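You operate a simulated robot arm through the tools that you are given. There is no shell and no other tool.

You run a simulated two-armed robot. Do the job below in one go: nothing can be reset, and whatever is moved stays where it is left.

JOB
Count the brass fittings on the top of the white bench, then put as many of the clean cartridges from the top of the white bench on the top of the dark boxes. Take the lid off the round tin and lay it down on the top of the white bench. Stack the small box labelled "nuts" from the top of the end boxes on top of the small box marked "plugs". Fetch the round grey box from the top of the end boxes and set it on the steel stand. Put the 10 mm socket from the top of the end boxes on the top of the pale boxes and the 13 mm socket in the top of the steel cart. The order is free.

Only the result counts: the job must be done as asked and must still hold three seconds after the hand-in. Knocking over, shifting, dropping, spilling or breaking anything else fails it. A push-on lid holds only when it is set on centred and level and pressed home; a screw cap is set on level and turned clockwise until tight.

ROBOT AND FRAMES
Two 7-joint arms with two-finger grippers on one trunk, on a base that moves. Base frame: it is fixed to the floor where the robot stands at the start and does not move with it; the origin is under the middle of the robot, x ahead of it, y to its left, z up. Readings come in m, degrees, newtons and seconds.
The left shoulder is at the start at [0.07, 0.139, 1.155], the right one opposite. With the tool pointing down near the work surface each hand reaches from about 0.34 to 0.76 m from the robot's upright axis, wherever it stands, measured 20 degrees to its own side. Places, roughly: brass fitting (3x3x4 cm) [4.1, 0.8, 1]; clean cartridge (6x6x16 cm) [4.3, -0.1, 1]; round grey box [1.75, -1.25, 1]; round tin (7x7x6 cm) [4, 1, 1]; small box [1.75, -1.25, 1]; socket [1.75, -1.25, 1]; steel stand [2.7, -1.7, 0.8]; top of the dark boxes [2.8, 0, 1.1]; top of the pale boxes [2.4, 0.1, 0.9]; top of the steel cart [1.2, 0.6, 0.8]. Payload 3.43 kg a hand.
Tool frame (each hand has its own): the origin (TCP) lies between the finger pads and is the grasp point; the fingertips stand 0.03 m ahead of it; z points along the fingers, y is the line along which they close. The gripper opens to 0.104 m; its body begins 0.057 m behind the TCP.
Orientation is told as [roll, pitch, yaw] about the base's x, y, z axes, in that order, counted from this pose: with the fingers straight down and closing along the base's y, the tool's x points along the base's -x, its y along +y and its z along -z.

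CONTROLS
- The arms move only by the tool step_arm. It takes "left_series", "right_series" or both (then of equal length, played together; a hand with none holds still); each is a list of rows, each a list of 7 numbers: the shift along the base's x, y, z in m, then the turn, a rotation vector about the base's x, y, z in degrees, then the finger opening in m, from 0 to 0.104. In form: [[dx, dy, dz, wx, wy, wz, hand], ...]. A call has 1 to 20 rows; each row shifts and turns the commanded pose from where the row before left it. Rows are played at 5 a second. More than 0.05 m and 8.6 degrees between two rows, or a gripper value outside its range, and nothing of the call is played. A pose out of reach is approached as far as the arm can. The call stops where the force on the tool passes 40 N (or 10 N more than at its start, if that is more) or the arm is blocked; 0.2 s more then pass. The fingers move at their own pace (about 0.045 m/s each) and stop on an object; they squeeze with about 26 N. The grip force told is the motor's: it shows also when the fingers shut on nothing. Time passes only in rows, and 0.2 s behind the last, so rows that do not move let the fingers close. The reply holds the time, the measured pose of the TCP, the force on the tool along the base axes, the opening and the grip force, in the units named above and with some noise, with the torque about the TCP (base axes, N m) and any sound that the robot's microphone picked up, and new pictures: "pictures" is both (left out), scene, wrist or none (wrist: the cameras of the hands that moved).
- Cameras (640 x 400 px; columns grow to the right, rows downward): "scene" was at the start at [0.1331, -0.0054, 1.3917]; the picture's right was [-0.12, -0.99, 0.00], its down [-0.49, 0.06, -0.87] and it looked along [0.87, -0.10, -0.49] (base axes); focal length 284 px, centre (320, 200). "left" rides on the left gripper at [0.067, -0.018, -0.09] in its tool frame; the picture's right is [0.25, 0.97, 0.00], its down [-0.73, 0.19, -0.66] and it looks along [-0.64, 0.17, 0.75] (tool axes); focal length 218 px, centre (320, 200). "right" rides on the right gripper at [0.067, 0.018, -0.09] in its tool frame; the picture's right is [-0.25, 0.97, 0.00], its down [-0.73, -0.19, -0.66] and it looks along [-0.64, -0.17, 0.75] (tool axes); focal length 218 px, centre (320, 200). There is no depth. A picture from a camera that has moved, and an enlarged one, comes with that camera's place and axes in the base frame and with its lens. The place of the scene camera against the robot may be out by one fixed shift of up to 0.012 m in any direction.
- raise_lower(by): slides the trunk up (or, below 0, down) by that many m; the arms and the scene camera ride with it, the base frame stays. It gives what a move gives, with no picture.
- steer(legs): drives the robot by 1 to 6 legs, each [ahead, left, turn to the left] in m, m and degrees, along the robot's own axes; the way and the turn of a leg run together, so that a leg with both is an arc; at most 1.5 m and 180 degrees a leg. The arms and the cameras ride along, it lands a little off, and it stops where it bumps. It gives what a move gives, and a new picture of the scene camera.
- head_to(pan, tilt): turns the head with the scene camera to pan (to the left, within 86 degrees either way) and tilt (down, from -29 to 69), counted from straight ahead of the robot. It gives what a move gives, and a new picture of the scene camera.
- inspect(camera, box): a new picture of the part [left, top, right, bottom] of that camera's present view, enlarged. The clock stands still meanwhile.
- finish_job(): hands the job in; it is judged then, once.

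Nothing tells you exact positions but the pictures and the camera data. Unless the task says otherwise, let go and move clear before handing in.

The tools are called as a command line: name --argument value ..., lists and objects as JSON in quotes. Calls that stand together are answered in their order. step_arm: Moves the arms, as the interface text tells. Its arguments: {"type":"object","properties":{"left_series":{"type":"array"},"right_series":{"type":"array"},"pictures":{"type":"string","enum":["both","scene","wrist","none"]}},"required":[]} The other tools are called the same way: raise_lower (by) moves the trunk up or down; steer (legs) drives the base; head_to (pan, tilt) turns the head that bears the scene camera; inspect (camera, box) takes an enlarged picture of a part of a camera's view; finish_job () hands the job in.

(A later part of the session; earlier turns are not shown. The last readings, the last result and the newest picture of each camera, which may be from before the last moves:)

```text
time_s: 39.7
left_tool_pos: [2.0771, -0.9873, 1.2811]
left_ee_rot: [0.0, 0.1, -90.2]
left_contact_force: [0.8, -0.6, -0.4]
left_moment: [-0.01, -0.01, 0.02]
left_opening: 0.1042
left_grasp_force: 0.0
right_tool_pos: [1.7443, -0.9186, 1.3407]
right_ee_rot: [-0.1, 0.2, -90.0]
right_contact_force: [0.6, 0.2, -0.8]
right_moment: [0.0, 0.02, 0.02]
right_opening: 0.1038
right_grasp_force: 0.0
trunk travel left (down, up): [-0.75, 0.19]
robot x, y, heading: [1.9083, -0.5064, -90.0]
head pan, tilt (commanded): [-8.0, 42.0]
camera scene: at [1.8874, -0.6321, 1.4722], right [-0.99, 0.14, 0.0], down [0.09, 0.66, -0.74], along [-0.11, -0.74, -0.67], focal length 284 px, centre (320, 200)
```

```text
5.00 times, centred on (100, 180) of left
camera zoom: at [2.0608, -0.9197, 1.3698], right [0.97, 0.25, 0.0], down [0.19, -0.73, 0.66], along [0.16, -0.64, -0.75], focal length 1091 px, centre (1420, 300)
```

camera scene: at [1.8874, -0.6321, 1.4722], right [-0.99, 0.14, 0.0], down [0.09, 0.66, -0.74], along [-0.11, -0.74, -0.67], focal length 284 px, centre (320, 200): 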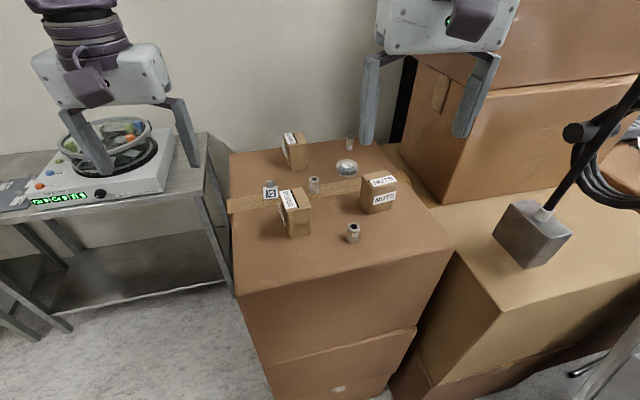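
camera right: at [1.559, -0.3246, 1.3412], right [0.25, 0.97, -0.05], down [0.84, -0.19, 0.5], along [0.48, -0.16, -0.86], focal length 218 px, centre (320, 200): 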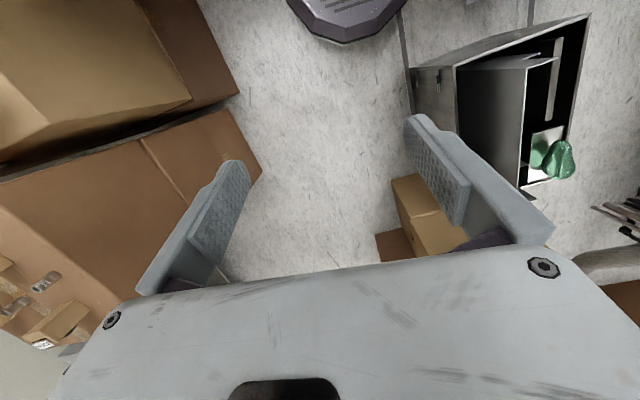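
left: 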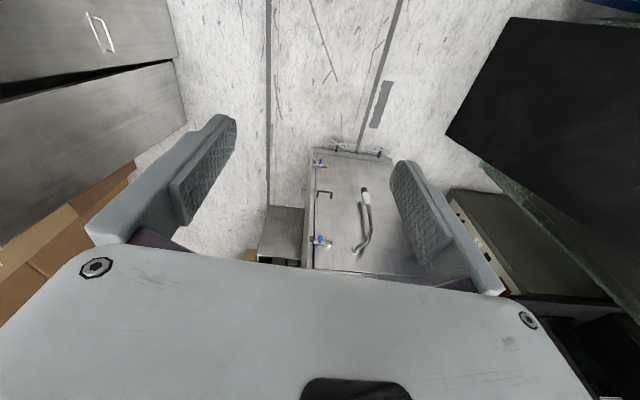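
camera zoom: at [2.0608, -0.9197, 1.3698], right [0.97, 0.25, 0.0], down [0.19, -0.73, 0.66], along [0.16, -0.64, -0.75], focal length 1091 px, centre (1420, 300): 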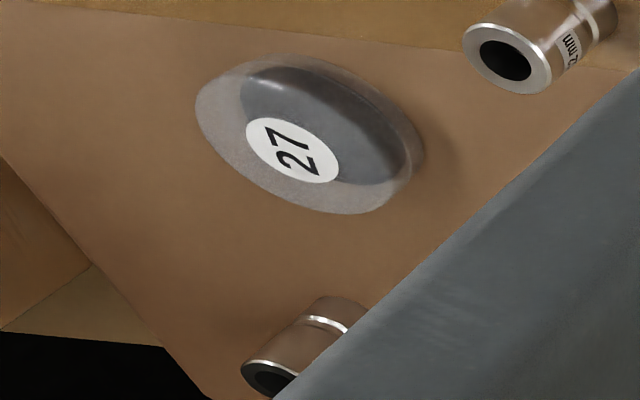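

The middle one is 12 mm, so the far one should be the 13 mm; I will confirm it later. I take an enlarged right-wrist picture to measure positions.

inspect --camera "right" --box '[290, 90, 450, 190]'

inspect --camera "right" --box '[290, 150, 450, 250]'

```text
4.00 times, centred on (370, 140) of right
camera zoom: at [1.7613, -0.8507, 1.4303], right [0.97, -0.26, 0.0], down [-0.19, -0.73, 0.66], along [-0.17, -0.63, -0.76], focal length 873 px, centre (120, 440)
```

zoom: 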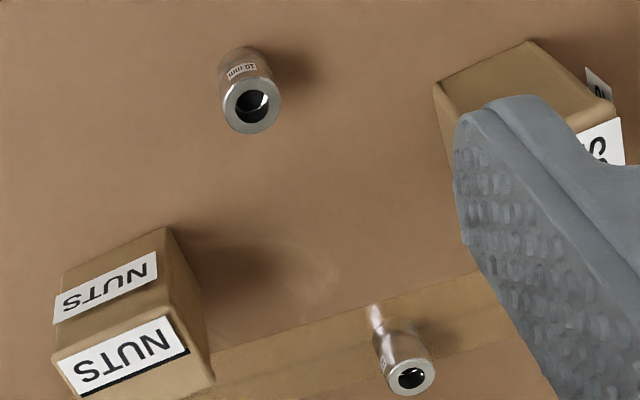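

```text
4.00 times, centred on (370, 200) of right
camera zoom: at [1.7613, -0.8507, 1.4303], right [0.97, -0.26, 0.0], down [-0.19, -0.73, 0.66], along [-0.17, -0.63, -0.76], focal length 873 px, centre (120, 200)
```

zoom: 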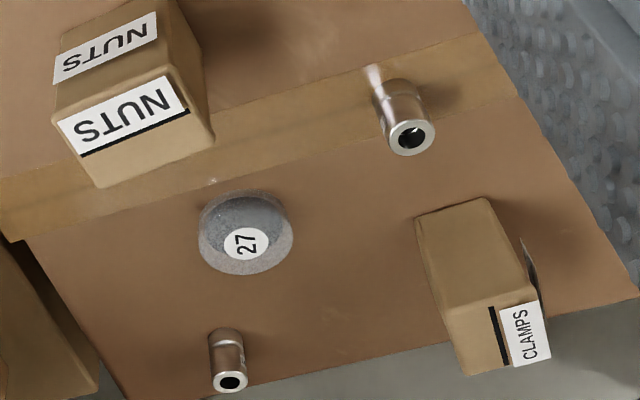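

Positions: 10 mm socket (1.778,-0.984), round box 27 (1.742,-1.215), NUTS top centre ≈(1.71,-1.07), surface z≈1.037. I bring the right hand over the NUTS box for a closer look.

step_arm --right_series '[[-0.01, -0.03, -0.01, 0, 0, 0, 0.104], [-0.01, -0.03, -0.01, 0, 0, 0, 0.104], [-0.013, -0.03, -0.01, 0, 0, 0, 0.104], [0, -0.03, -0.01, 0, 0, 0, 0.104]]' --pictures "both"

```text
time_s: 40.7
left_tool_pos: [2.0773, -0.9898, 1.2798]
left_ee_rot: [0.0, 0.1, -90.2]
left_contact_force: [-0.1, -0.1, -0.3]
left_moment: [0.04, -0.02, 0.02]
left_opening: 0.1041
left_grasp_force: 0.1
right_tool_pos: [1.7103, -1.0397, 1.2987]
right_ee_rot: [0.0, 0.2, -90.2]
right_contact_force: [0.6, 0.0, 0.3]
right_moment: [0.01, 0.02, -0.02]
right_opening: 0.1038
right_grasp_force: 0.0
trunk travel left (down, up): [-0.75, 0.19]
robot x, y, heading: [1.9071, -0.503, -90.3]
head pan, tilt (commanded): [-8.0, 42.0]
camera scene: at [1.888, -0.6339, 1.472], right [-0.99, 0.14, 0.0], down [0.09, 0.66, -0.74], along [-0.11, -0.73, -0.67], focal length 284 px, centre (320, 200)
camera right: at [1.728, -0.9726, 1.3893], right [0.97, -0.25, 0.0], down [-0.19, -0.73, 0.65], along [-0.17, -0.63, -0.76], focal length 218 px, centre (320, 200)
```

scene: 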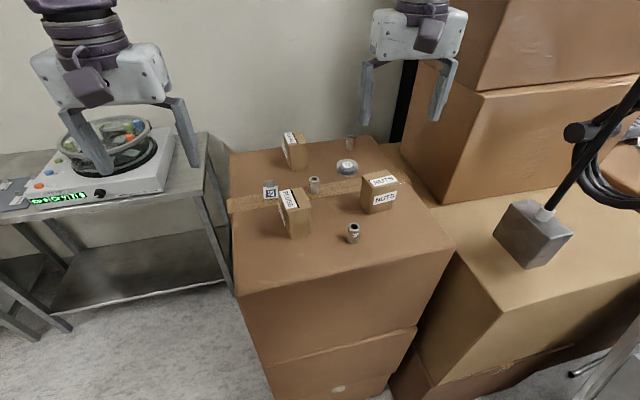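
right: 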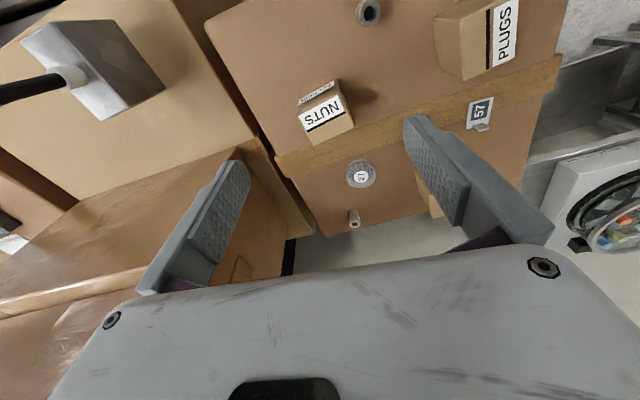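

inspect --camera "right" --box '[270, 60, 430, 160]'

inspect --camera "right" --box '[410, 0, 570, 100]'

inspect --camera "right" --box '[320, 145, 400, 240]'

```text
4.00 times, centred on (350, 110) of right
camera zoom: at [1.728, -0.9726, 1.3893], right [0.97, -0.25, 0.0], down [-0.19, -0.73, 0.65], along [-0.17, -0.63, -0.76], focal length 873 px, centre (200, 560)
```

zoom: 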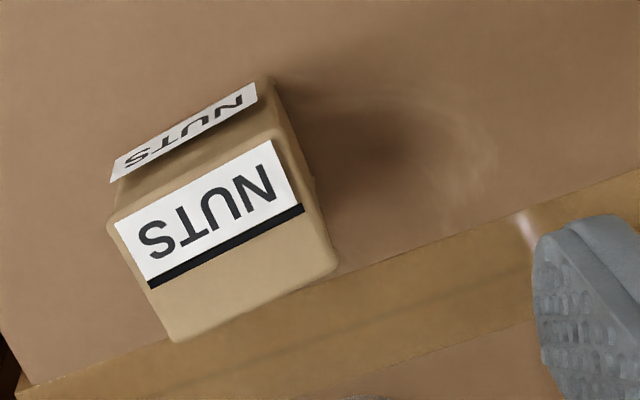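

```text
4.00 times, centred on (490, 50) of right
camera zoom: at [1.728, -0.9726, 1.3893], right [0.97, -0.25, 0.0], down [-0.19, -0.73, 0.65], along [-0.17, -0.63, -0.76], focal length 873 px, centre (-360, 800)
```

zoom: 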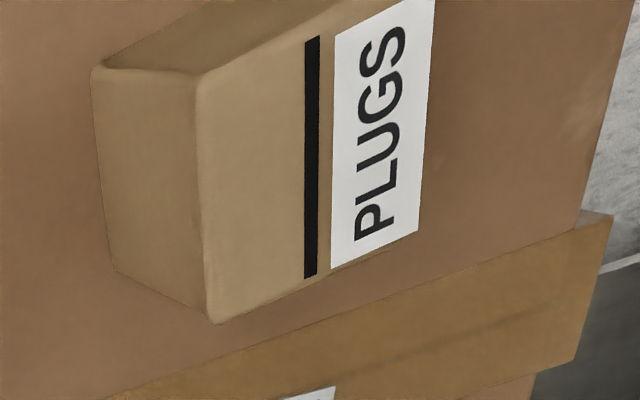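

```text
4.21 times, centred on (360, 192) of right
camera zoom: at [1.728, -0.9726, 1.3893], right [0.97, -0.25, 0.0], down [-0.19, -0.73, 0.65], along [-0.17, -0.63, -0.76], focal length 919 px, centre (152, 232)
```

zoom: 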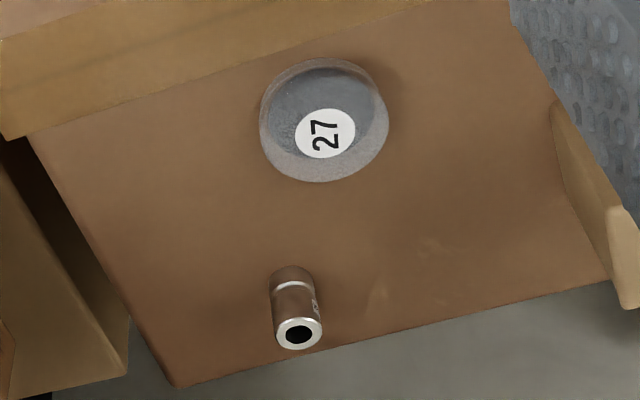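

NUTS: top centre (1.709,-1.073,1.123), about 5.6×4.5 cm, turned ~12°; PLUGS: top centre ≈(1.882,-1.037), turned ~11.5°. I align the right hand above NUTS and come down to just above it.

step_arm --right_series '[[0, -0.017, 0, 0, 0, 6, 0.104], [-0.001, -0.016, -0.03, 0, 0, 6, 0.104], [0, 0, -0.04, 0, 0, 0, 0.104], [0, 0, -0.045, 0, 0, 0, 0.104]]' --pictures "both"

```text
time_s: 41.7
left_tool_pos: [2.0753, -0.9881, 1.2824]
left_ee_rot: [0.0, 0.0, -90.2]
left_contact_force: [0.2, 0.8, 0.3]
left_moment: [0.04, 0.01, 0.01]
left_opening: 0.1041
left_grasp_force: 0.1
right_tool_pos: [1.7079, -1.071, 1.1846]
right_ee_rot: [0.2, 0.0, -78.1]
right_contact_force: [0.3, -0.3, -1.0]
right_moment: [0.01, 0.0, 0.0]
right_opening: 0.1037
right_grasp_force: 0.1
trunk travel left (down, up): [-0.75, 0.19]
robot x, y, heading: [1.9074, -0.502, -90.3]
head pan, tilt (commanded): [-8.0, 42.0]
camera scene: at [1.8857, -0.6325, 1.4722], right [-0.99, 0.14, 0.0], down [0.1, 0.66, -0.74], along [-0.1, -0.73, -0.67], focal length 284 px, centre (320, 200)
camera right: at [1.7116, -1.0019, 1.2746], right [1.0, -0.05, 0.0], down [-0.04, -0.75, 0.66], along [-0.03, -0.66, -0.75], focal length 218 px, centre (320, 200)
```

scene: 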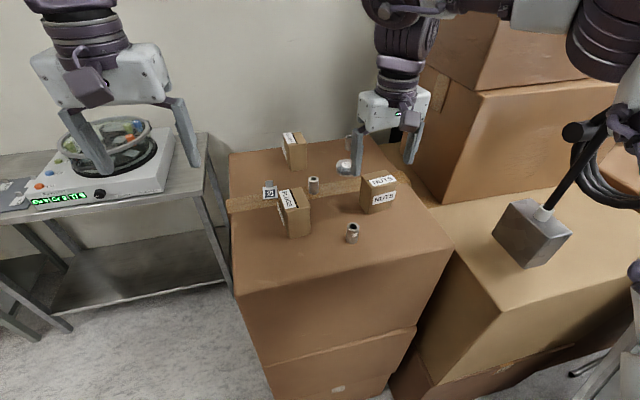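
right: 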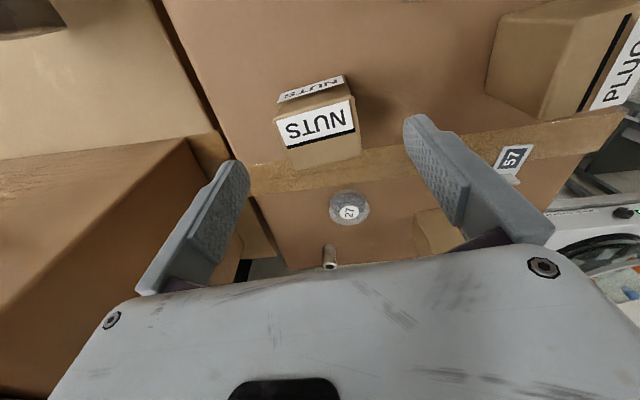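

The right elbow seems to come near the hanging cord; I check with the head before going further.

head_to --pan -55 --tilt 20

```text
time_s: 42.8
left_tool_pos: [2.077, -0.9877, 1.2809]
left_ee_rot: [0.0, 0.0, -90.1]
left_contact_force: [-0.2, 0.1, -0.7]
left_moment: [-0.02, -0.02, 0.0]
left_opening: 0.104
left_grasp_force: 0.0
right_tool_pos: [1.7088, -1.0707, 1.1846]
right_ee_rot: [0.1, 0.1, -78.1]
right_contact_force: [-0.6, -0.5, 0.2]
right_moment: [0.01, 0.02, 0.01]
right_opening: 0.1042
right_grasp_force: 0.1
trunk travel left (down, up): [-0.75, 0.19]
robot x, y, heading: [1.9067, -0.5033, -90.1]
head pan, tilt (commanded): [-55.0, 20.0]
camera scene: at [1.8222, -0.6022, 1.5065], right [-0.57, 0.82, 0.0], down [0.28, 0.2, -0.94], along [-0.77, -0.54, -0.34], focal length 284 px, centre (320, 200)
```

scene: 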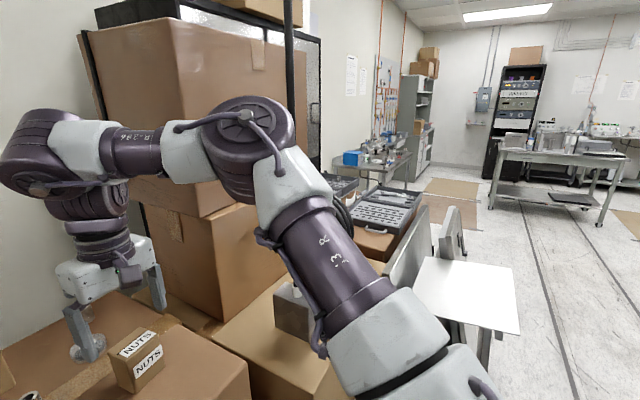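

The elbow clears the pole by about 10 cm. The hand is centred on NUTS, so I lower and close the fingers on it.

step_arm --right_series '[[0, -0.001, -0.03, 0, 0, 0, 0.104], [0, -0.001, -0.03, 0, 0, 0, 0.104], [0, 0, -0.031, 0, 0, 0, 0.104], [0, 0, 0, 0, 0, 0, 0.06], [0, 0, 0, 0, 0, 0, 0.0], [0, 0, 0, 0, 0, 0, 0.0], [0, 0, 0, 0, 0, 0, 0.0]]' --pictures "both"

```text
time_s: 44.4
left_tool_pos: [2.0773, -0.9872, 1.2806]
left_ee_rot: [0.0, 0.0, -90.2]
left_contact_force: [1.1, -0.5, 0.1]
left_moment: [0.01, 0.0, -0.03]
left_opening: 0.104
left_grasp_force: 0.0
right_tool_pos: [1.708, -1.0712, 1.094]
right_ee_rot: [0.0, 0.1, -78.3]
right_contact_force: [0.1, 0.6, 0.3]
right_moment: [-0.01, 0.04, -0.02]
right_opening: 0.0617
right_grasp_force: 26.6
trunk travel left (down, up): [-0.75, 0.19]
robot x, y, heading: [1.9056, -0.5017, -90.2]
head pan, tilt (commanded): [-55.0, 20.0]
camera scene: at [1.8224, -0.602, 1.5065], right [-0.57, 0.82, 0.0], down [0.28, 0.2, -0.94], along [-0.77, -0.54, -0.34], focal length 284 px, centre (320, 200)
camera right: at [1.7121, -1.0023, 1.1847], right [1.0, -0.05, 0.0], down [-0.04, -0.75, 0.66], along [-0.03, -0.65, -0.76], focal length 218 px, centre (320, 200)
```

scene: 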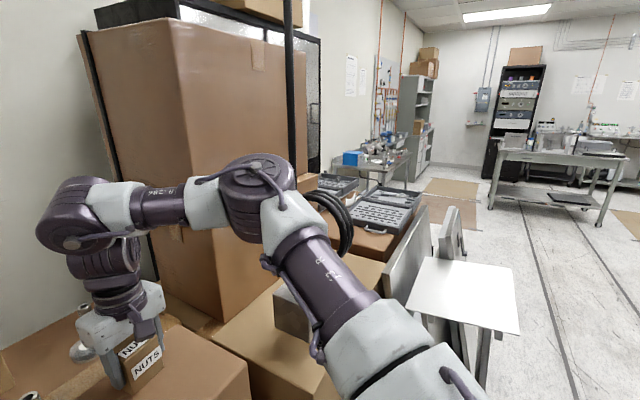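
right: 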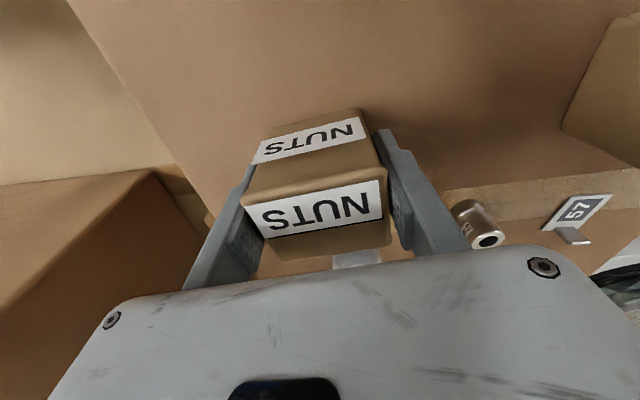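

NUTS is gripped (6.2 cm wide). I lift it and measure PLUGS more exactly with the left wrist camera.

step_arm --right_series '[[0, 0, 0.03, 0, 0, 0, 0.0], [0, 0, 0.04, 0, 0, 0, 0.0], [0, 0, 0.04, 0, 0, 0, 0.0], [0, 0, 0.03, 0, 0, 0, 0.0]]' --pictures "none"

inspect --camera "left" --box '[70, 20, 230, 120]'

inspect --camera "right" --box '[0, 0, 640, 400]'

head_to --pan 0 --tilt 45

```text
time_s: 45.4
left_tool_pos: [2.0778, -0.9862, 1.281]
left_ee_rot: [0.0, 0.0, -90.1]
left_contact_force: [0.5, 1.0, 0.6]
left_moment: [-0.03, 0.01, 0.03]
left_opening: 0.1038
left_grasp_force: 0.0
right_tool_pos: [1.7106, -1.071, 1.2346]
right_ee_rot: [0.0, 0.1, -78.2]
right_contact_force: [-0.8, -0.1, 0.0]
right_moment: [-0.02, 0.02, -0.02]
right_opening: 0.0
right_grasp_force: 26.1
trunk travel left (down, up): [-0.75, 0.19]
robot x, y, heading: [1.9081, -0.5034, -90.0]
head pan, tilt (commanded): [-55.0, 20.0]
```

```text
4.00 times, centred on (150, 70) of left
camera zoom: at [2.0615, -0.9184, 1.3701], right [0.97, 0.25, 0.0], down [0.19, -0.73, 0.66], along [0.16, -0.64, -0.75], focal length 873 px, centre (1000, 720)
```

zoom: 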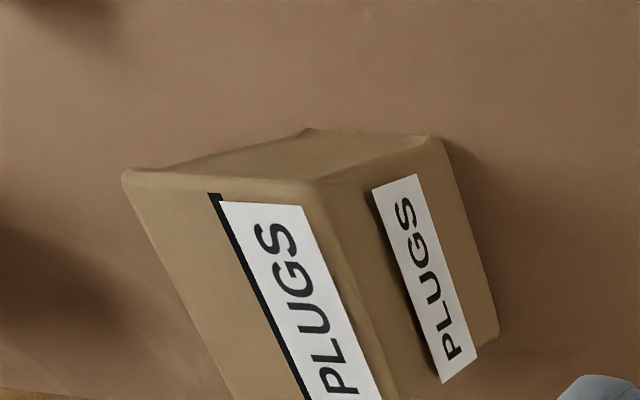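

```text
1.00 times, centred on (320, 200) of right (not enlarged: the box is as wide or as high as the picture)
camera zoom: at [1.7142, -1.0019, 1.3251], right [1.0, -0.05, 0.0], down [-0.04, -0.75, 0.66], along [-0.03, -0.65, -0.76], focal length 218 px, centre (320, 200)
```

zoom: 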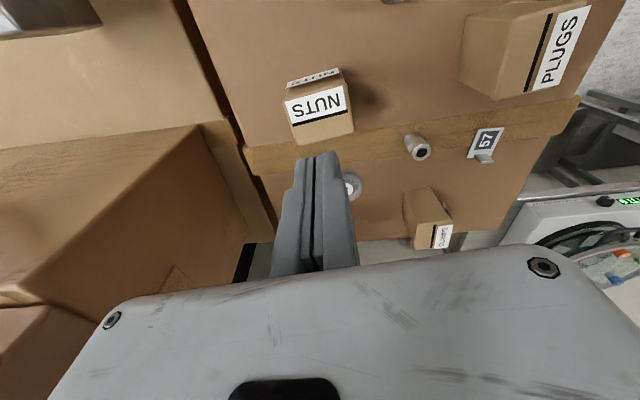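

```text
time_s: 46.7
left_tool_pos: [2.0774, -0.9874, 1.28]
left_ee_rot: [0.0, 0.0, -90.2]
left_contact_force: [-0.1, -0.2, -0.6]
left_moment: [-0.01, -0.01, 0.03]
left_opening: 0.104
left_grasp_force: 0.1
right_tool_pos: [1.7098, -1.0718, 1.2345]
right_ee_rot: [-0.1, 0.1, -78.1]
right_contact_force: [-0.3, -1.0, -0.1]
right_moment: [-0.01, 0.0, 0.01]
right_opening: 0.0
right_grasp_force: 25.6
trunk travel left (down, up): [-0.75, 0.19]
robot x, y, heading: [1.9068, -0.5013, -89.9]
head pan, tilt (commanded): [0.0, 45.0]
camera scene: at [1.8987, -0.63, 1.4679], right [-1.0, 0.0, 0.0], down [0.0, 0.71, -0.71], along [0.0, -0.71, -0.71], focal length 284 px, centre (320, 200)
```

scene: 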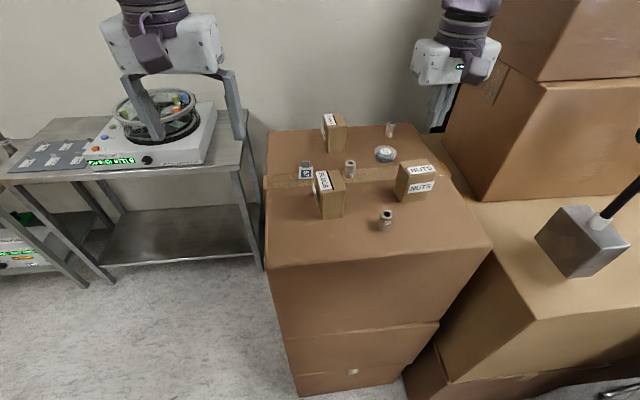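

The box slipped out: the fingers closed empty and NUTS stayed in place. I will grip it lower and lift slowly, watching the load.

step_arm --right_series '[[0, 0, 0, 0, 0, 0, 0.104], [0, 0, 0, 0, 0, 0, 0.104], [0, 0, 0, 0, 0, 0, 0.104], [0, 0, 0, 0, 0, 0, 0.104], [0, 0, 0, 0, 0, 0, 0.104], [0, 0, 0, 0, 0, 0, 0.104]]' --pictures "wrist"

inspect --camera "right" --box '[240, 40, 400, 160]'

```text
time_s: 48.1
left_tool_pos: [2.0773, -0.9883, 1.2808]
left_ee_rot: [0.0, 0.0, -90.2]
left_contact_force: [0.2, -0.1, 0.5]
left_moment: [0.01, 0.03, -0.01]
left_opening: 0.104
left_grasp_force: 0.1
right_tool_pos: [1.711, -1.0729, 1.2341]
right_ee_rot: [0.0, 0.1, -78.0]
right_contact_force: [0.5, -1.0, 0.3]
right_moment: [-0.02, 0.01, 0.05]
right_opening: 0.1042
right_grasp_force: 0.1
trunk travel left (down, up): [-0.75, 0.19]
robot x, y, heading: [1.9065, -0.5083, -90.2]
head pan, tilt (commanded): [0.0, 45.0]
camera right: at [1.7131, -1.0028, 1.3243], right [1.0, -0.05, 0.0], down [-0.04, -0.75, 0.66], along [-0.03, -0.65, -0.76], focal length 218 px, centre (320, 200)
```

right: 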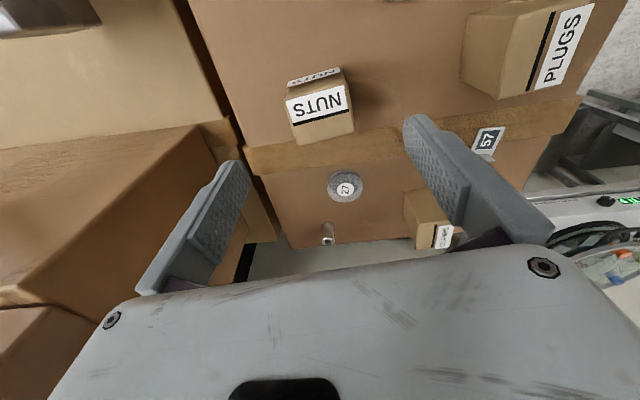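

```text
3.33 times, centred on (320, 100) of right
camera zoom: at [1.7131, -1.0028, 1.3243], right [1.0, -0.05, 0.0], down [-0.04, -0.75, 0.66], along [-0.03, -0.65, -0.76], focal length 728 px, centre (320, 533)
```

zoom: 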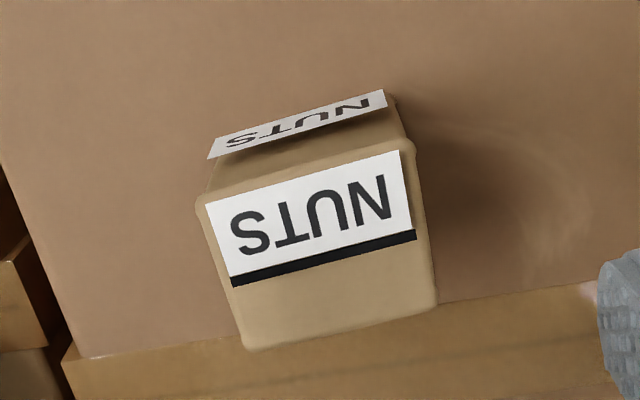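

step_arm --right_series '[[0, -0.001, -0.04, 0, 0, 0, 0.104], [0, -0.001, -0.04, 0, 0, 0, 0.104], [0, 0, -0.04, 0, 0, 0, 0.104], [0, 0, -0.034, 0, 0, 0, 0.104], [0, 0, 0, 0, 0, 0, 0.0], [0, 0, 0, 0, 0, 0, 0.0], [0, 0, 0, 0, 0, 0, 0.0], [0, 0, 0, 0, 0, 0, 0.0], [0, 0, 0, 0, 0, 0, 0.0], [0, 0, 0, 0, 0, 0, 0.0]]' --pictures "both"

step_arm --right_series '[[0, 0, 0.004, 0, 0, 0, 0.0], [0, 0, 0.006, 0, 0, 0, 0.0], [0, 0, 0, 0, 0, 0, 0.0]]' --pictures "both"

```text
time_s: 50.3
left_tool_pos: [2.0776, -0.9881, 1.2809]
left_ee_rot: [0.0, 0.0, -90.2]
left_contact_force: [0.0, -0.3, -0.3]
left_moment: [0.01, 0.02, 0.0]
left_opening: 0.1038
left_grasp_force: 0.0
right_tool_pos: [1.7095, -1.0742, 1.0797]
right_ee_rot: [0.0, 0.1, -78.1]
right_contact_force: [0.2, 1.1, 0.2]
right_moment: [-0.04, 0.06, 0.0]
right_opening: 0.0616
right_grasp_force: 25.8
trunk travel left (down, up): [-0.75, 0.19]
robot x, y, heading: [1.9043, -0.5047, -90.0]
head pan, tilt (commanded): [0.0, 45.0]
camera scene: at [1.8988, -0.6297, 1.4679], right [-1.0, 0.0, 0.0], down [0.0, 0.71, -0.71], along [0.0, -0.71, -0.71], focal length 284 px, centre (320, 200)
camera right: at [1.7127, -1.0049, 1.1707], right [1.0, -0.05, 0.0], down [-0.04, -0.75, 0.66], along [-0.03, -0.65, -0.76], focal length 218 px, centre (320, 200)
```

scene: 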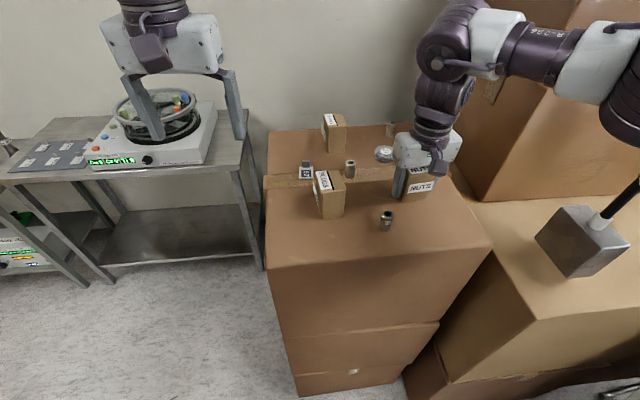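
right: 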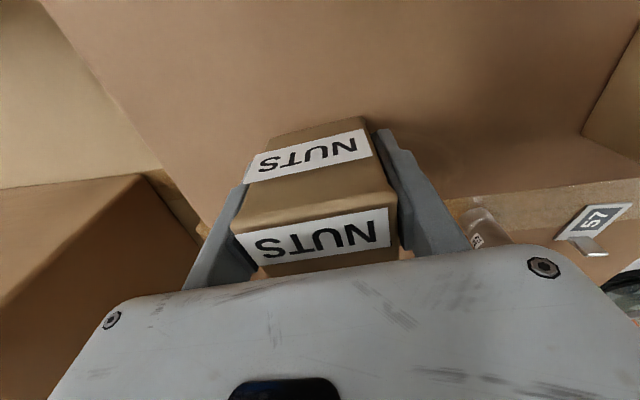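

```text
time_s: 51.1
left_tool_pos: [2.0778, -0.9878, 1.2806]
left_ee_rot: [-0.1, 0.1, -90.2]
left_contact_force: [0.5, -0.5, 0.0]
left_moment: [0.0, 0.02, 0.03]
left_opening: 0.1041
left_grasp_force: 0.0
right_tool_pos: [1.709, -1.075, 1.0902]
right_ee_rot: [0.1, 0.1, -78.1]
right_contact_force: [-0.5, 0.1, -2.9]
right_moment: [0.03, -0.01, 0.02]
right_opening: 0.0615
right_grasp_force: 25.9
trunk travel left (down, up): [-0.75, 0.19]
robot x, y, heading: [1.9067, -0.5051, -90.2]
head pan, tilt (commanded): [0.0, 45.0]
camera scene: at [1.8984, -0.6307, 1.4678], right [-1.0, 0.0, 0.0], down [0.0, 0.71, -0.71], along [0.0, -0.71, -0.71], focal length 284 px, centre (320, 200)
camera right: at [1.7123, -1.0056, 1.1803], right [1.0, -0.05, 0.0], down [-0.04, -0.75, 0.65], along [-0.03, -0.65, -0.76], focal length 218 px, centre (320, 200)
```

scene: 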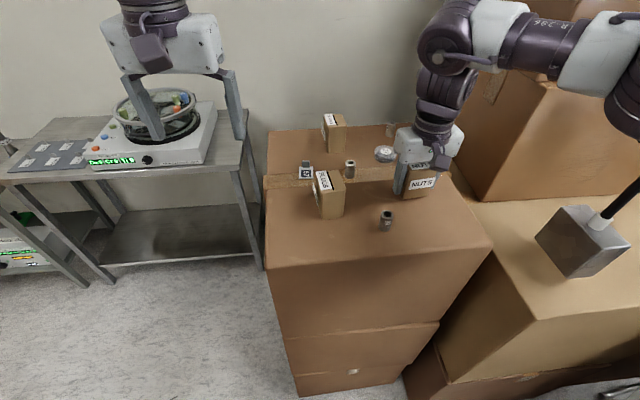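
right: 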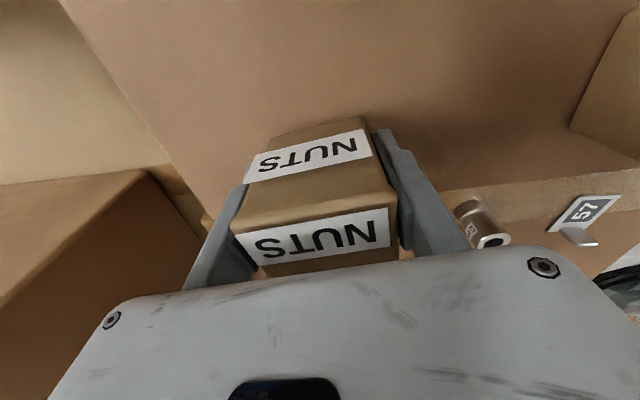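

NUTS is held now (about 0.3 kg load). I lift it slowly to clear PLUGS.

step_arm --right_series '[[0, 0, 0.008, 0, 0, 0, 0.0], [0, 0, 0.012, 0, 0, 0, 0.0], [0, 0, 0.016, 0, 0, 0, 0.0], [0, 0, 0.016, 0, 0, 0, 0.0], [0, 0, 0.016, 0, 0, 0, 0.0], [0, 0, 0.016, 0, 0, 0, 0.0], [0, 0, 0.016, 0, 0, 0, 0.0], [0, 0, 0.01, 0, 0, 0, 0.0], [0, 0, 0, 0, 0, 0, 0.0]]' --pictures "both"

inspect --camera "left" --box '[70, 20, 230, 130]'

```text
time_s: 53.1
left_tool_pos: [2.0765, -0.9882, 1.2818]
left_ee_rot: [-0.1, 0.0, -90.1]
left_contact_force: [-0.1, -0.3, -0.3]
left_moment: [0.01, -0.01, -0.01]
left_opening: 0.1039
left_grasp_force: 0.1
right_tool_pos: [1.7101, -1.0758, 1.2005]
right_ee_rot: [0.0, 0.1, -78.1]
right_contact_force: [-0.3, -0.6, -1.8]
right_moment: [0.02, -0.02, -0.02]
right_opening: 0.0615
right_grasp_force: 26.3
trunk travel left (down, up): [-0.75, 0.19]
robot x, y, heading: [1.9078, -0.5023, -90.2]
head pan, tilt (commanded): [0.0, 45.0]
camera scene: at [1.8983, -0.6307, 1.4678], right [-1.0, 0.0, 0.0], down [0.0, 0.71, -0.71], along [0.0, -0.71, -0.71], focal length 284 px, centre (320, 200)
camera right: at [1.7128, -1.0058, 1.2896], right [1.0, -0.05, 0.0], down [-0.04, -0.75, 0.66], along [-0.03, -0.65, -0.76], focal length 218 px, centre (320, 200)
```

scene: 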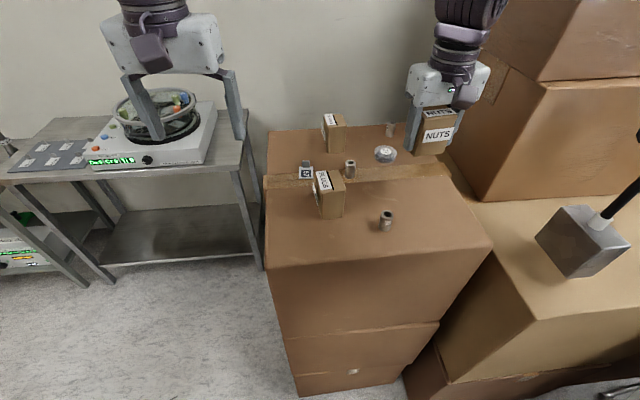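
right: 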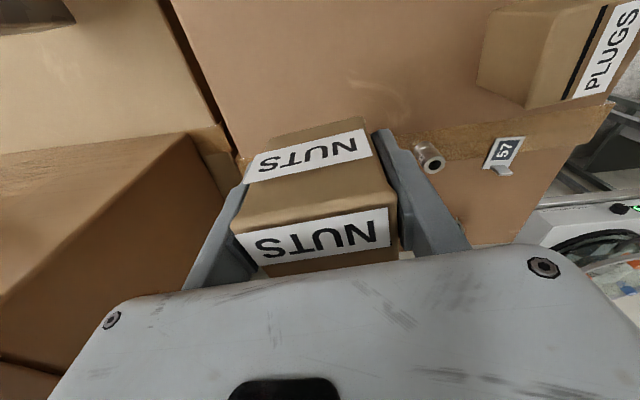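

```text
3.64 times, centred on (150, 75) of left
camera zoom: at [2.0602, -0.9198, 1.3698], right [0.97, 0.25, 0.0], down [0.19, -0.73, 0.66], along [0.16, -0.64, -0.75], focal length 794 px, centre (938, 654)
```

zoom: 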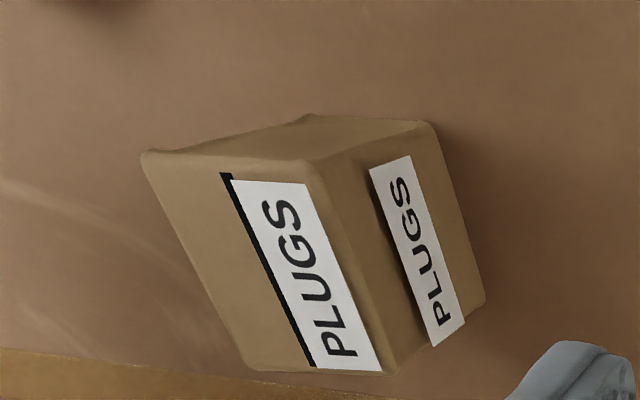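

NUTS is held well. PLUGS' top centre is about (1.886,-1.038), z≈1.115–1.123. I carry NUTS slowly above it.

step_arm --right_series '[[0.015, 0.003, 0.005, 0, 0, 0, 0.0], [0.025, 0.006, 0.005, 0, 0, 0, 0.0], [0.03, 0.006, 0, 0, 0, 0, 0.0], [0.03, 0.006, 0, 0, 0, 0, 0.0], [0.03, 0.006, 0, 0, 0, 0, 0.0], [0.025, 0.006, 0, 0, 0, 0, 0.0], [0.015, 0.004, 0, 0, 0, -1, 0.0], [0.006, 0.001, 0, 0, 0, -1, 0.0], [0, 0, 0, 0, 0, 0, 0.0]]' --pictures "both"

inspect --camera "left" --box '[40, 0, 280, 150]'

inspect --camera "scene" --box '[260, 80, 420, 240]'

```text
time_s: 55.1
left_tool_pos: [2.0769, -0.9889, 1.2807]
left_ee_rot: [0.0, 0.0, -90.2]
left_contact_force: [0.2, 0.1, -0.7]
left_moment: [-0.02, -0.03, 0.01]
left_opening: 0.1039
left_grasp_force: 0.0
right_tool_pos: [1.8848, -1.0356, 1.2088]
right_ee_rot: [0.1, 0.2, -80.2]
right_contact_force: [-0.3, -0.3, -1.9]
right_moment: [0.02, 0.0, -0.02]
right_opening: 0.0612
right_grasp_force: 25.6
trunk travel left (down, up): [-0.75, 0.19]
robot x, y, heading: [1.9077, -0.5021, -90.2]
head pan, tilt (commanded): [0.0, 45.0]
camera scene: at [1.8985, -0.6305, 1.4678], right [-1.0, 0.0, 0.0], down [0.0, 0.71, -0.71], along [0.0, -0.71, -0.71], focal length 284 px, centre (320, 200)
camera right: at [1.8909, -0.9668, 1.2999], right [1.0, -0.08, 0.0], down [-0.06, -0.75, 0.66], along [-0.05, -0.65, -0.76], focal length 218 px, centre (320, 200)
```

scene: 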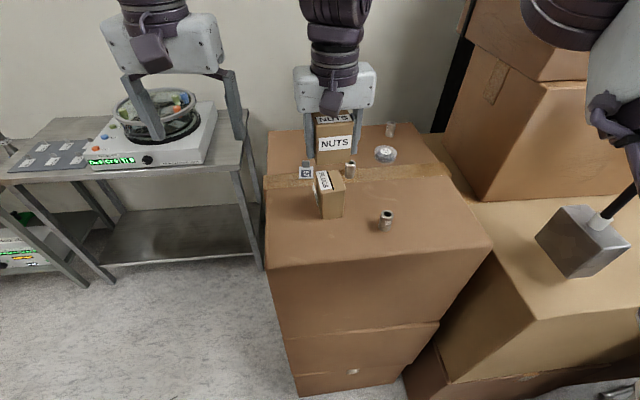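
right: 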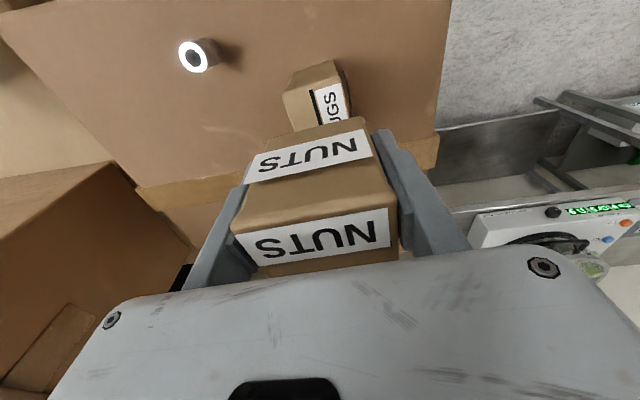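

```text
2.67 times, centred on (160, 75) of left
camera zoom: at [2.0603, -0.9196, 1.3699], right [0.97, 0.25, 0.0], down [0.19, -0.73, 0.66], along [0.16, -0.64, -0.75], focal length 582 px, centre (747, 533)
```

zoom: 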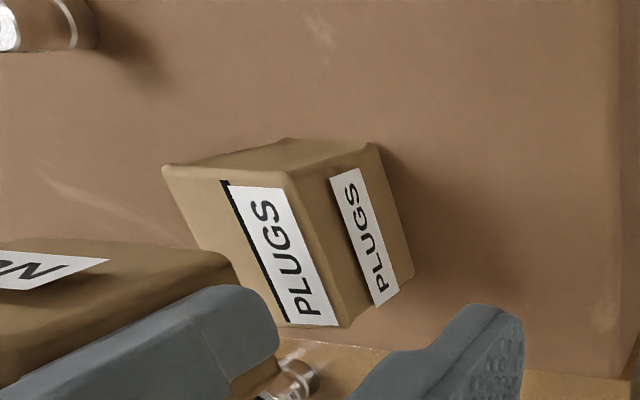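

```text
2.50 times, centred on (340, 160) of scene
camera zoom: at [1.8985, -0.6305, 1.4678], right [-1.0, 0.0, 0.0], down [0.0, 0.71, -0.71], along [0.0, -0.71, -0.71], focal length 710 px, centre (270, 300)
```

zoom: 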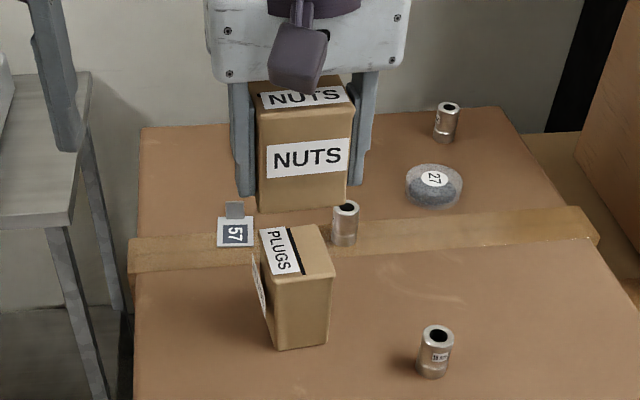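

NUTS is above PLUGS. I lower it gently, stepping down toward contact.

step_arm --right_series '[[0.001, -0.001, -0.01, 0, 0, 0, 0.0], [0, -0.001, -0.012, 0, 0, 0, 0.0], [0, 0, -0.012, 0, 0, 0, 0.0], [0, 0, -0.004, 0, 0, 0, 0.0], [0, 0, 0, 0, 0, 0, 0.0]]' --pictures "both"

inspect --camera "scene" --box '[290, 120, 380, 230]'

inspect --camera "left" --box '[40, 0, 280, 150]'

```text
time_s: 56.3
left_tool_pos: [2.0773, -0.9874, 1.2812]
left_ee_rot: [0.0, 0.0, -90.2]
left_contact_force: [0.3, 0.4, -0.1]
left_moment: [0.01, -0.01, -0.03]
left_opening: 0.104
left_grasp_force: 0.1
right_tool_pos: [1.8863, -1.0379, 1.1728]
right_ee_rot: [0.2, 0.2, -80.1]
right_contact_force: [0.2, 0.5, -2.3]
right_moment: [0.01, -0.02, 0.02]
right_opening: 0.0614
right_grasp_force: 26.0
trunk travel left (down, up): [-0.75, 0.19]
robot x, y, heading: [1.9077, -0.5036, -90.2]
head pan, tilt (commanded): [0.0, 45.0]
camera scene: at [1.8987, -0.6304, 1.4678], right [-1.0, 0.0, 0.0], down [0.0, 0.71, -0.71], along [0.0, -0.71, -0.71], focal length 284 px, centre (320, 200)
camera right: at [1.8921, -0.9692, 1.2621], right [1.0, -0.08, 0.0], down [-0.06, -0.75, 0.66], along [-0.05, -0.65, -0.76], focal length 218 px, centre (320, 200)
```

scene: 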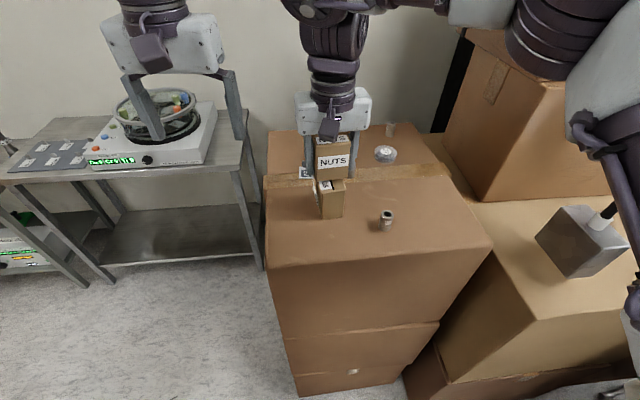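
right: 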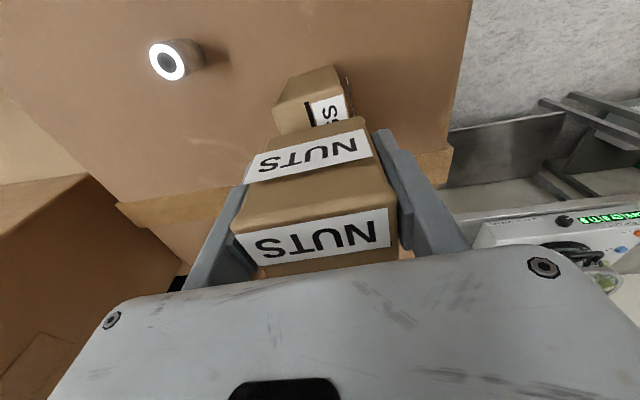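

```text
3.64 times, centred on (335, 175) of scene
camera zoom: at [1.8987, -0.6304, 1.4678], right [-1.0, 0.0, 0.0], down [0.0, 0.71, -0.71], along [0.0, -0.71, -0.71], focal length 1032 px, centre (266, 291)
```

zoom: 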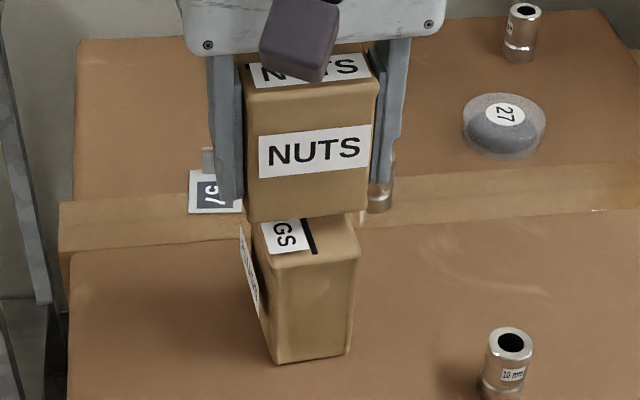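

```text
2.67 times, centred on (160, 75) of left
camera zoom: at [2.0605, -0.9195, 1.3699], right [0.97, 0.25, 0.0], down [0.19, -0.73, 0.66], along [0.16, -0.64, -0.75], focal length 582 px, centre (747, 533)
```

zoom: 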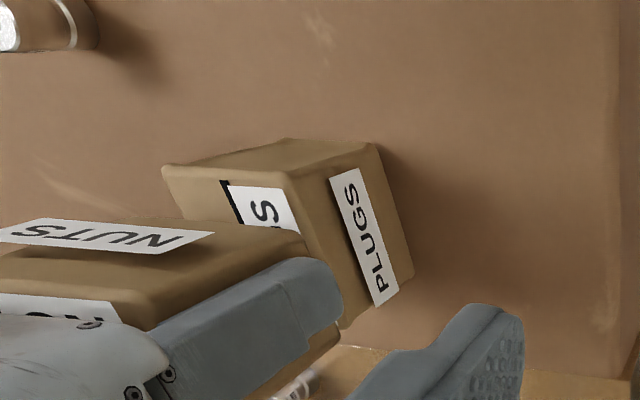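

There still is a gap of perhaps 1–2 cm. I lower in small steps.

step_arm --right_series '[[0, 0, -0.004, 0, 0, 0, 0.0], [0, 0, -0.004, 0, 0, 0, 0.0], [0, 0, 0, 0, 0, 0, 0.0]]' --pictures "none"

inspect --camera "scene" --box '[290, 120, 380, 230]'

head_to --pan 0 --tilt 30

inspect --camera "left" --box '[100, 0, 260, 130]'

```text
time_s: 57.1
left_tool_pos: [2.0768, -0.9883, 1.2804]
left_ee_rot: [0.0, 0.0, -90.2]
left_contact_force: [-0.1, 0.5, 0.7]
left_moment: [0.0, -0.01, 0.02]
left_opening: 0.1042
left_grasp_force: 0.1
right_tool_pos: [1.8868, -1.0389, 1.1641]
right_ee_rot: [-0.1, 0.1, -80.1]
right_contact_force: [-0.4, 0.0, -2.2]
right_moment: [0.0, 0.0, -0.02]
right_opening: 0.0616
right_grasp_force: 26.3
trunk travel left (down, up): [-0.75, 0.19]
robot x, y, heading: [1.9051, -0.5024, -90.2]
head pan, tilt (commanded): [0.0, 45.0]
```

```text
3.64 times, centred on (335, 175) of scene
camera zoom: at [1.8987, -0.6303, 1.4679], right [-1.0, 0.0, 0.0], down [0.0, 0.71, -0.71], along [0.0, -0.71, -0.71], focal length 1032 px, centre (266, 291)
```

zoom: 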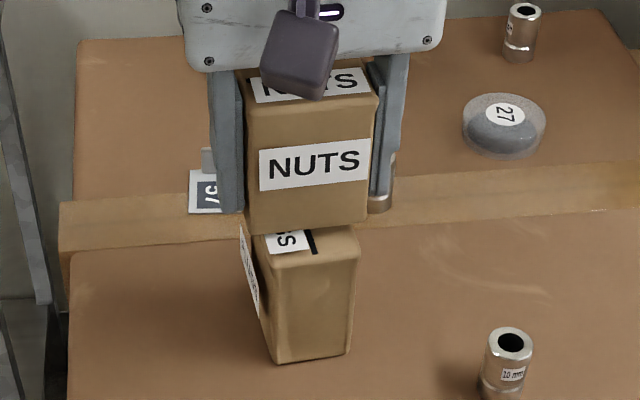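

```text
time_s: 57.8
left_tool_pos: [2.0772, -0.9871, 1.2808]
left_ee_rot: [0.0, 0.0, -90.2]
left_contact_force: [-0.6, 0.0, 0.7]
left_moment: [-0.02, -0.01, -0.02]
left_opening: 0.104
left_grasp_force: 0.0
right_tool_pos: [1.8862, -1.0403, 1.1645]
right_ee_rot: [0.1, 0.1, -80.2]
right_contact_force: [0.2, 0.6, -3.1]
right_moment: [0.0, 0.0, 0.01]
right_opening: 0.0613
right_grasp_force: 26.2
trunk travel left (down, up): [-0.75, 0.19]
robot x, y, heading: [1.9054, -0.506, -90.3]
head pan, tilt (commanded): [0.0, 30.0]
camera scene: at [1.8986, -0.6395, 1.4904], right [-1.0, 0.0, 0.0], down [0.0, 0.5, -0.87], along [0.0, -0.87, -0.5], focal length 284 px, centre (320, 200)
```

scene: 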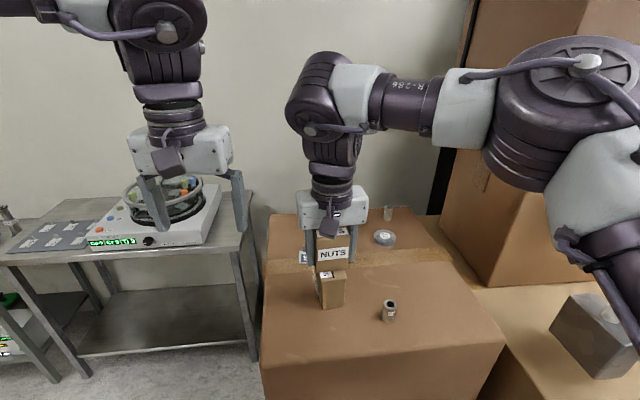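

```text
3.08 times, centred on (180, 65) of left
camera zoom: at [2.0605, -0.9195, 1.3699], right [0.97, 0.25, 0.0], down [0.19, -0.73, 0.66], along [0.16, -0.64, -0.75], focal length 672 px, centre (751, 615)
```

zoom: 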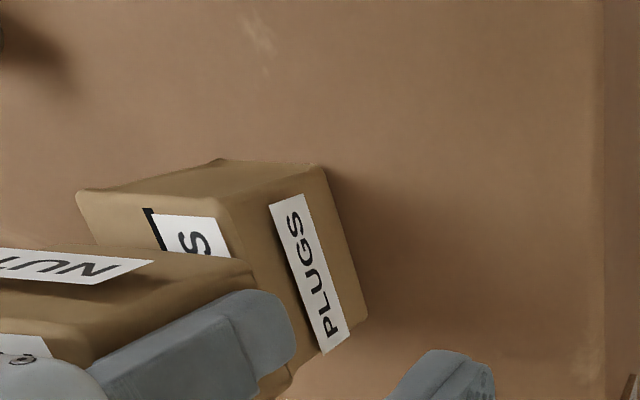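

The gap seems ~12 mm and NUTS is a few mm too far back; I shift it 3 mm toward me and lower further in small steps.

step_arm --right_series '[[0, 0.002, -0.003, 0, 0, 0, 0.0], [0, 0.002, -0.003, 0, 0, 0, 0.0], [0, 0, -0.002, 0, 0, 0, 0.0], [0, 0, 0, 0, 0, 0, 0.0]]' --pictures "none"

inspect --camera "scene" --box '[290, 210, 380, 320]'

```text
time_s: 58.8
left_tool_pos: [2.0773, -0.9868, 1.2827]
left_ee_rot: [-0.1, 0.0, -90.2]
left_contact_force: [-0.9, -0.7, 0.7]
left_moment: [0.01, -0.01, 0.01]
left_opening: 0.1042
left_grasp_force: 0.0
right_tool_pos: [1.8868, -1.0341, 1.1578]
right_ee_rot: [0.1, -0.2, -80.2]
right_contact_force: [0.4, -6.0, 18.7]
right_moment: [-0.1, 0.28, 0.03]
right_opening: 0.0614
right_grasp_force: 25.7
trunk travel left (down, up): [-0.75, 0.19]
robot x, y, heading: [1.9056, -0.5039, -89.8]
head pan, tilt (commanded): [0.0, 30.0]
```

```text
3.64 times, centred on (335, 265) of scene
camera zoom: at [1.8986, -0.6384, 1.4909], right [-1.0, 0.0, 0.0], down [0.0, 0.5, -0.87], along [0.0, -0.87, -0.5], focal length 1032 px, centre (266, -36)
```

zoom: 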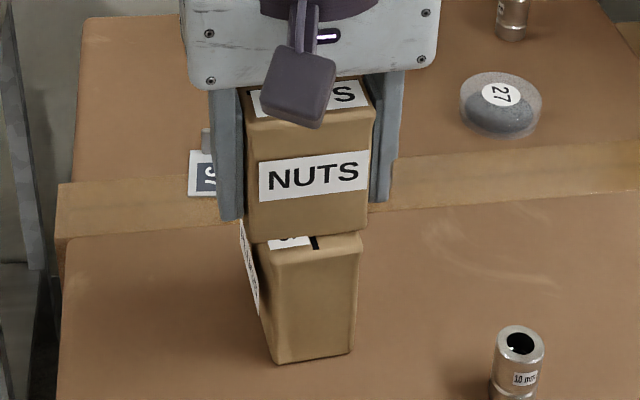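

NUTS is resting on PLUGS (about 19 N push). I relieve the pressure slightly, then open and rise straight up.

step_arm --right_series '[[0, 0, 0.0015, 0, 0, 0, 0.0], [0, 0, 0, 0, 0, 0, 0.0]]' --pictures "none"

```text
time_s: 59.4
left_tool_pos: [2.0777, -0.988, 1.2816]
left_ee_rot: [0.0, 0.0, -90.2]
left_contact_force: [-0.3, 0.1, 1.3]
left_moment: [-0.01, 0.01, 0.0]
left_opening: 0.104
left_grasp_force: 0.1
right_tool_pos: [1.8869, -1.0353, 1.1582]
right_ee_rot: [0.1, 0.0, -80.3]
right_contact_force: [-1.5, -6.8, 16.8]
right_moment: [-0.35, 0.12, 0.04]
right_opening: 0.0611
right_grasp_force: 25.9
trunk travel left (down, up): [-0.75, 0.19]
robot x, y, heading: [1.9046, -0.5048, -90.1]
head pan, tilt (commanded): [0.0, 30.0]
```

step_arm --right_series '[[0, -0.001, 0.002, 0, 0, 0, 0.0], [0, -0.001, 0.001, 0, 0, 0, 0.0], [0, 0, 0, 0, 0, 0, 0.0]]' --pictures "none"

```text
time_s: 60.2
left_tool_pos: [2.0767, -0.9887, 1.2817]
left_ee_rot: [-0.1, 0.0, -90.2]
left_contact_force: [-0.1, 0.0, -0.3]
left_moment: [0.02, -0.02, -0.02]
left_opening: 0.1041
left_grasp_force: 0.0
right_tool_pos: [1.8875, -1.0365, 1.1591]
right_ee_rot: [0.0, 0.1, -80.2]
right_contact_force: [-0.6, -0.6, -2.1]
right_moment: [-0.01, 0.0, -0.03]
right_opening: 0.0616
right_grasp_force: 25.6
trunk travel left (down, up): [-0.75, 0.19]
robot x, y, heading: [1.9082, -0.5048, -89.8]
head pan, tilt (commanded): [0.0, 30.0]
```

The weight hangs free again just above contact; I use that to shift it 4 mm toward the middle of PLUGS, then set it down lightly.

step_arm --right_series '[[0, 0, 0.003, 0, 0, 0, 0.0], [0, 0.004, 0, 0, 0, 0, 0.0], [0, 0, -0.003, 0, 0, 0, 0.0], [0, 0, -0.001, 0, 0, 0, 0.0], [0, 0, 0, 0, 0, 0, 0.0]]' --pictures "none"

inspect --camera "scene" --box '[290, 210, 380, 320]'

```text
time_s: 61.4
left_tool_pos: [2.0769, -0.9874, 1.2804]
left_ee_rot: [0.0, 0.1, -90.1]
left_contact_force: [0.0, 0.4, 0.0]
left_moment: [0.01, -0.01, 0.0]
left_opening: 0.1039
left_grasp_force: 0.0
right_tool_pos: [1.8872, -1.033, 1.1594]
right_ee_rot: [0.1, 0.2, -80.2]
right_contact_force: [0.3, 1.0, -2.1]
right_moment: [0.0, -0.01, -0.01]
right_opening: 0.0616
right_grasp_force: 26.1
trunk travel left (down, up): [-0.75, 0.19]
robot x, y, heading: [1.9087, -0.5078, -90.0]
head pan, tilt (commanded): [0.0, 30.0]
```

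```text
3.64 times, centred on (335, 265) of scene
camera zoom: at [1.8986, -0.6395, 1.4905], right [-1.0, 0.0, 0.0], down [0.0, 0.5, -0.87], along [0.0, -0.87, -0.5], focal length 1032 px, centre (266, -36)
```

zoom: 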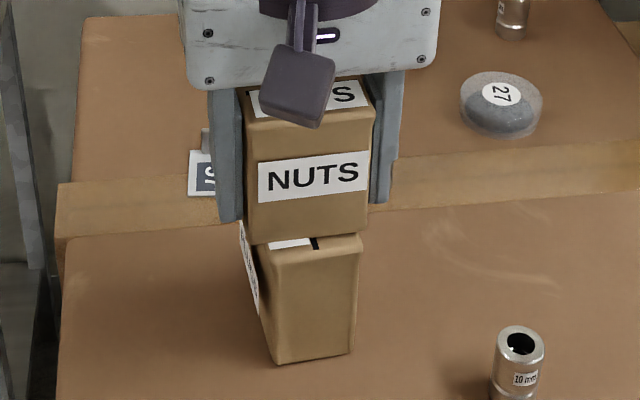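

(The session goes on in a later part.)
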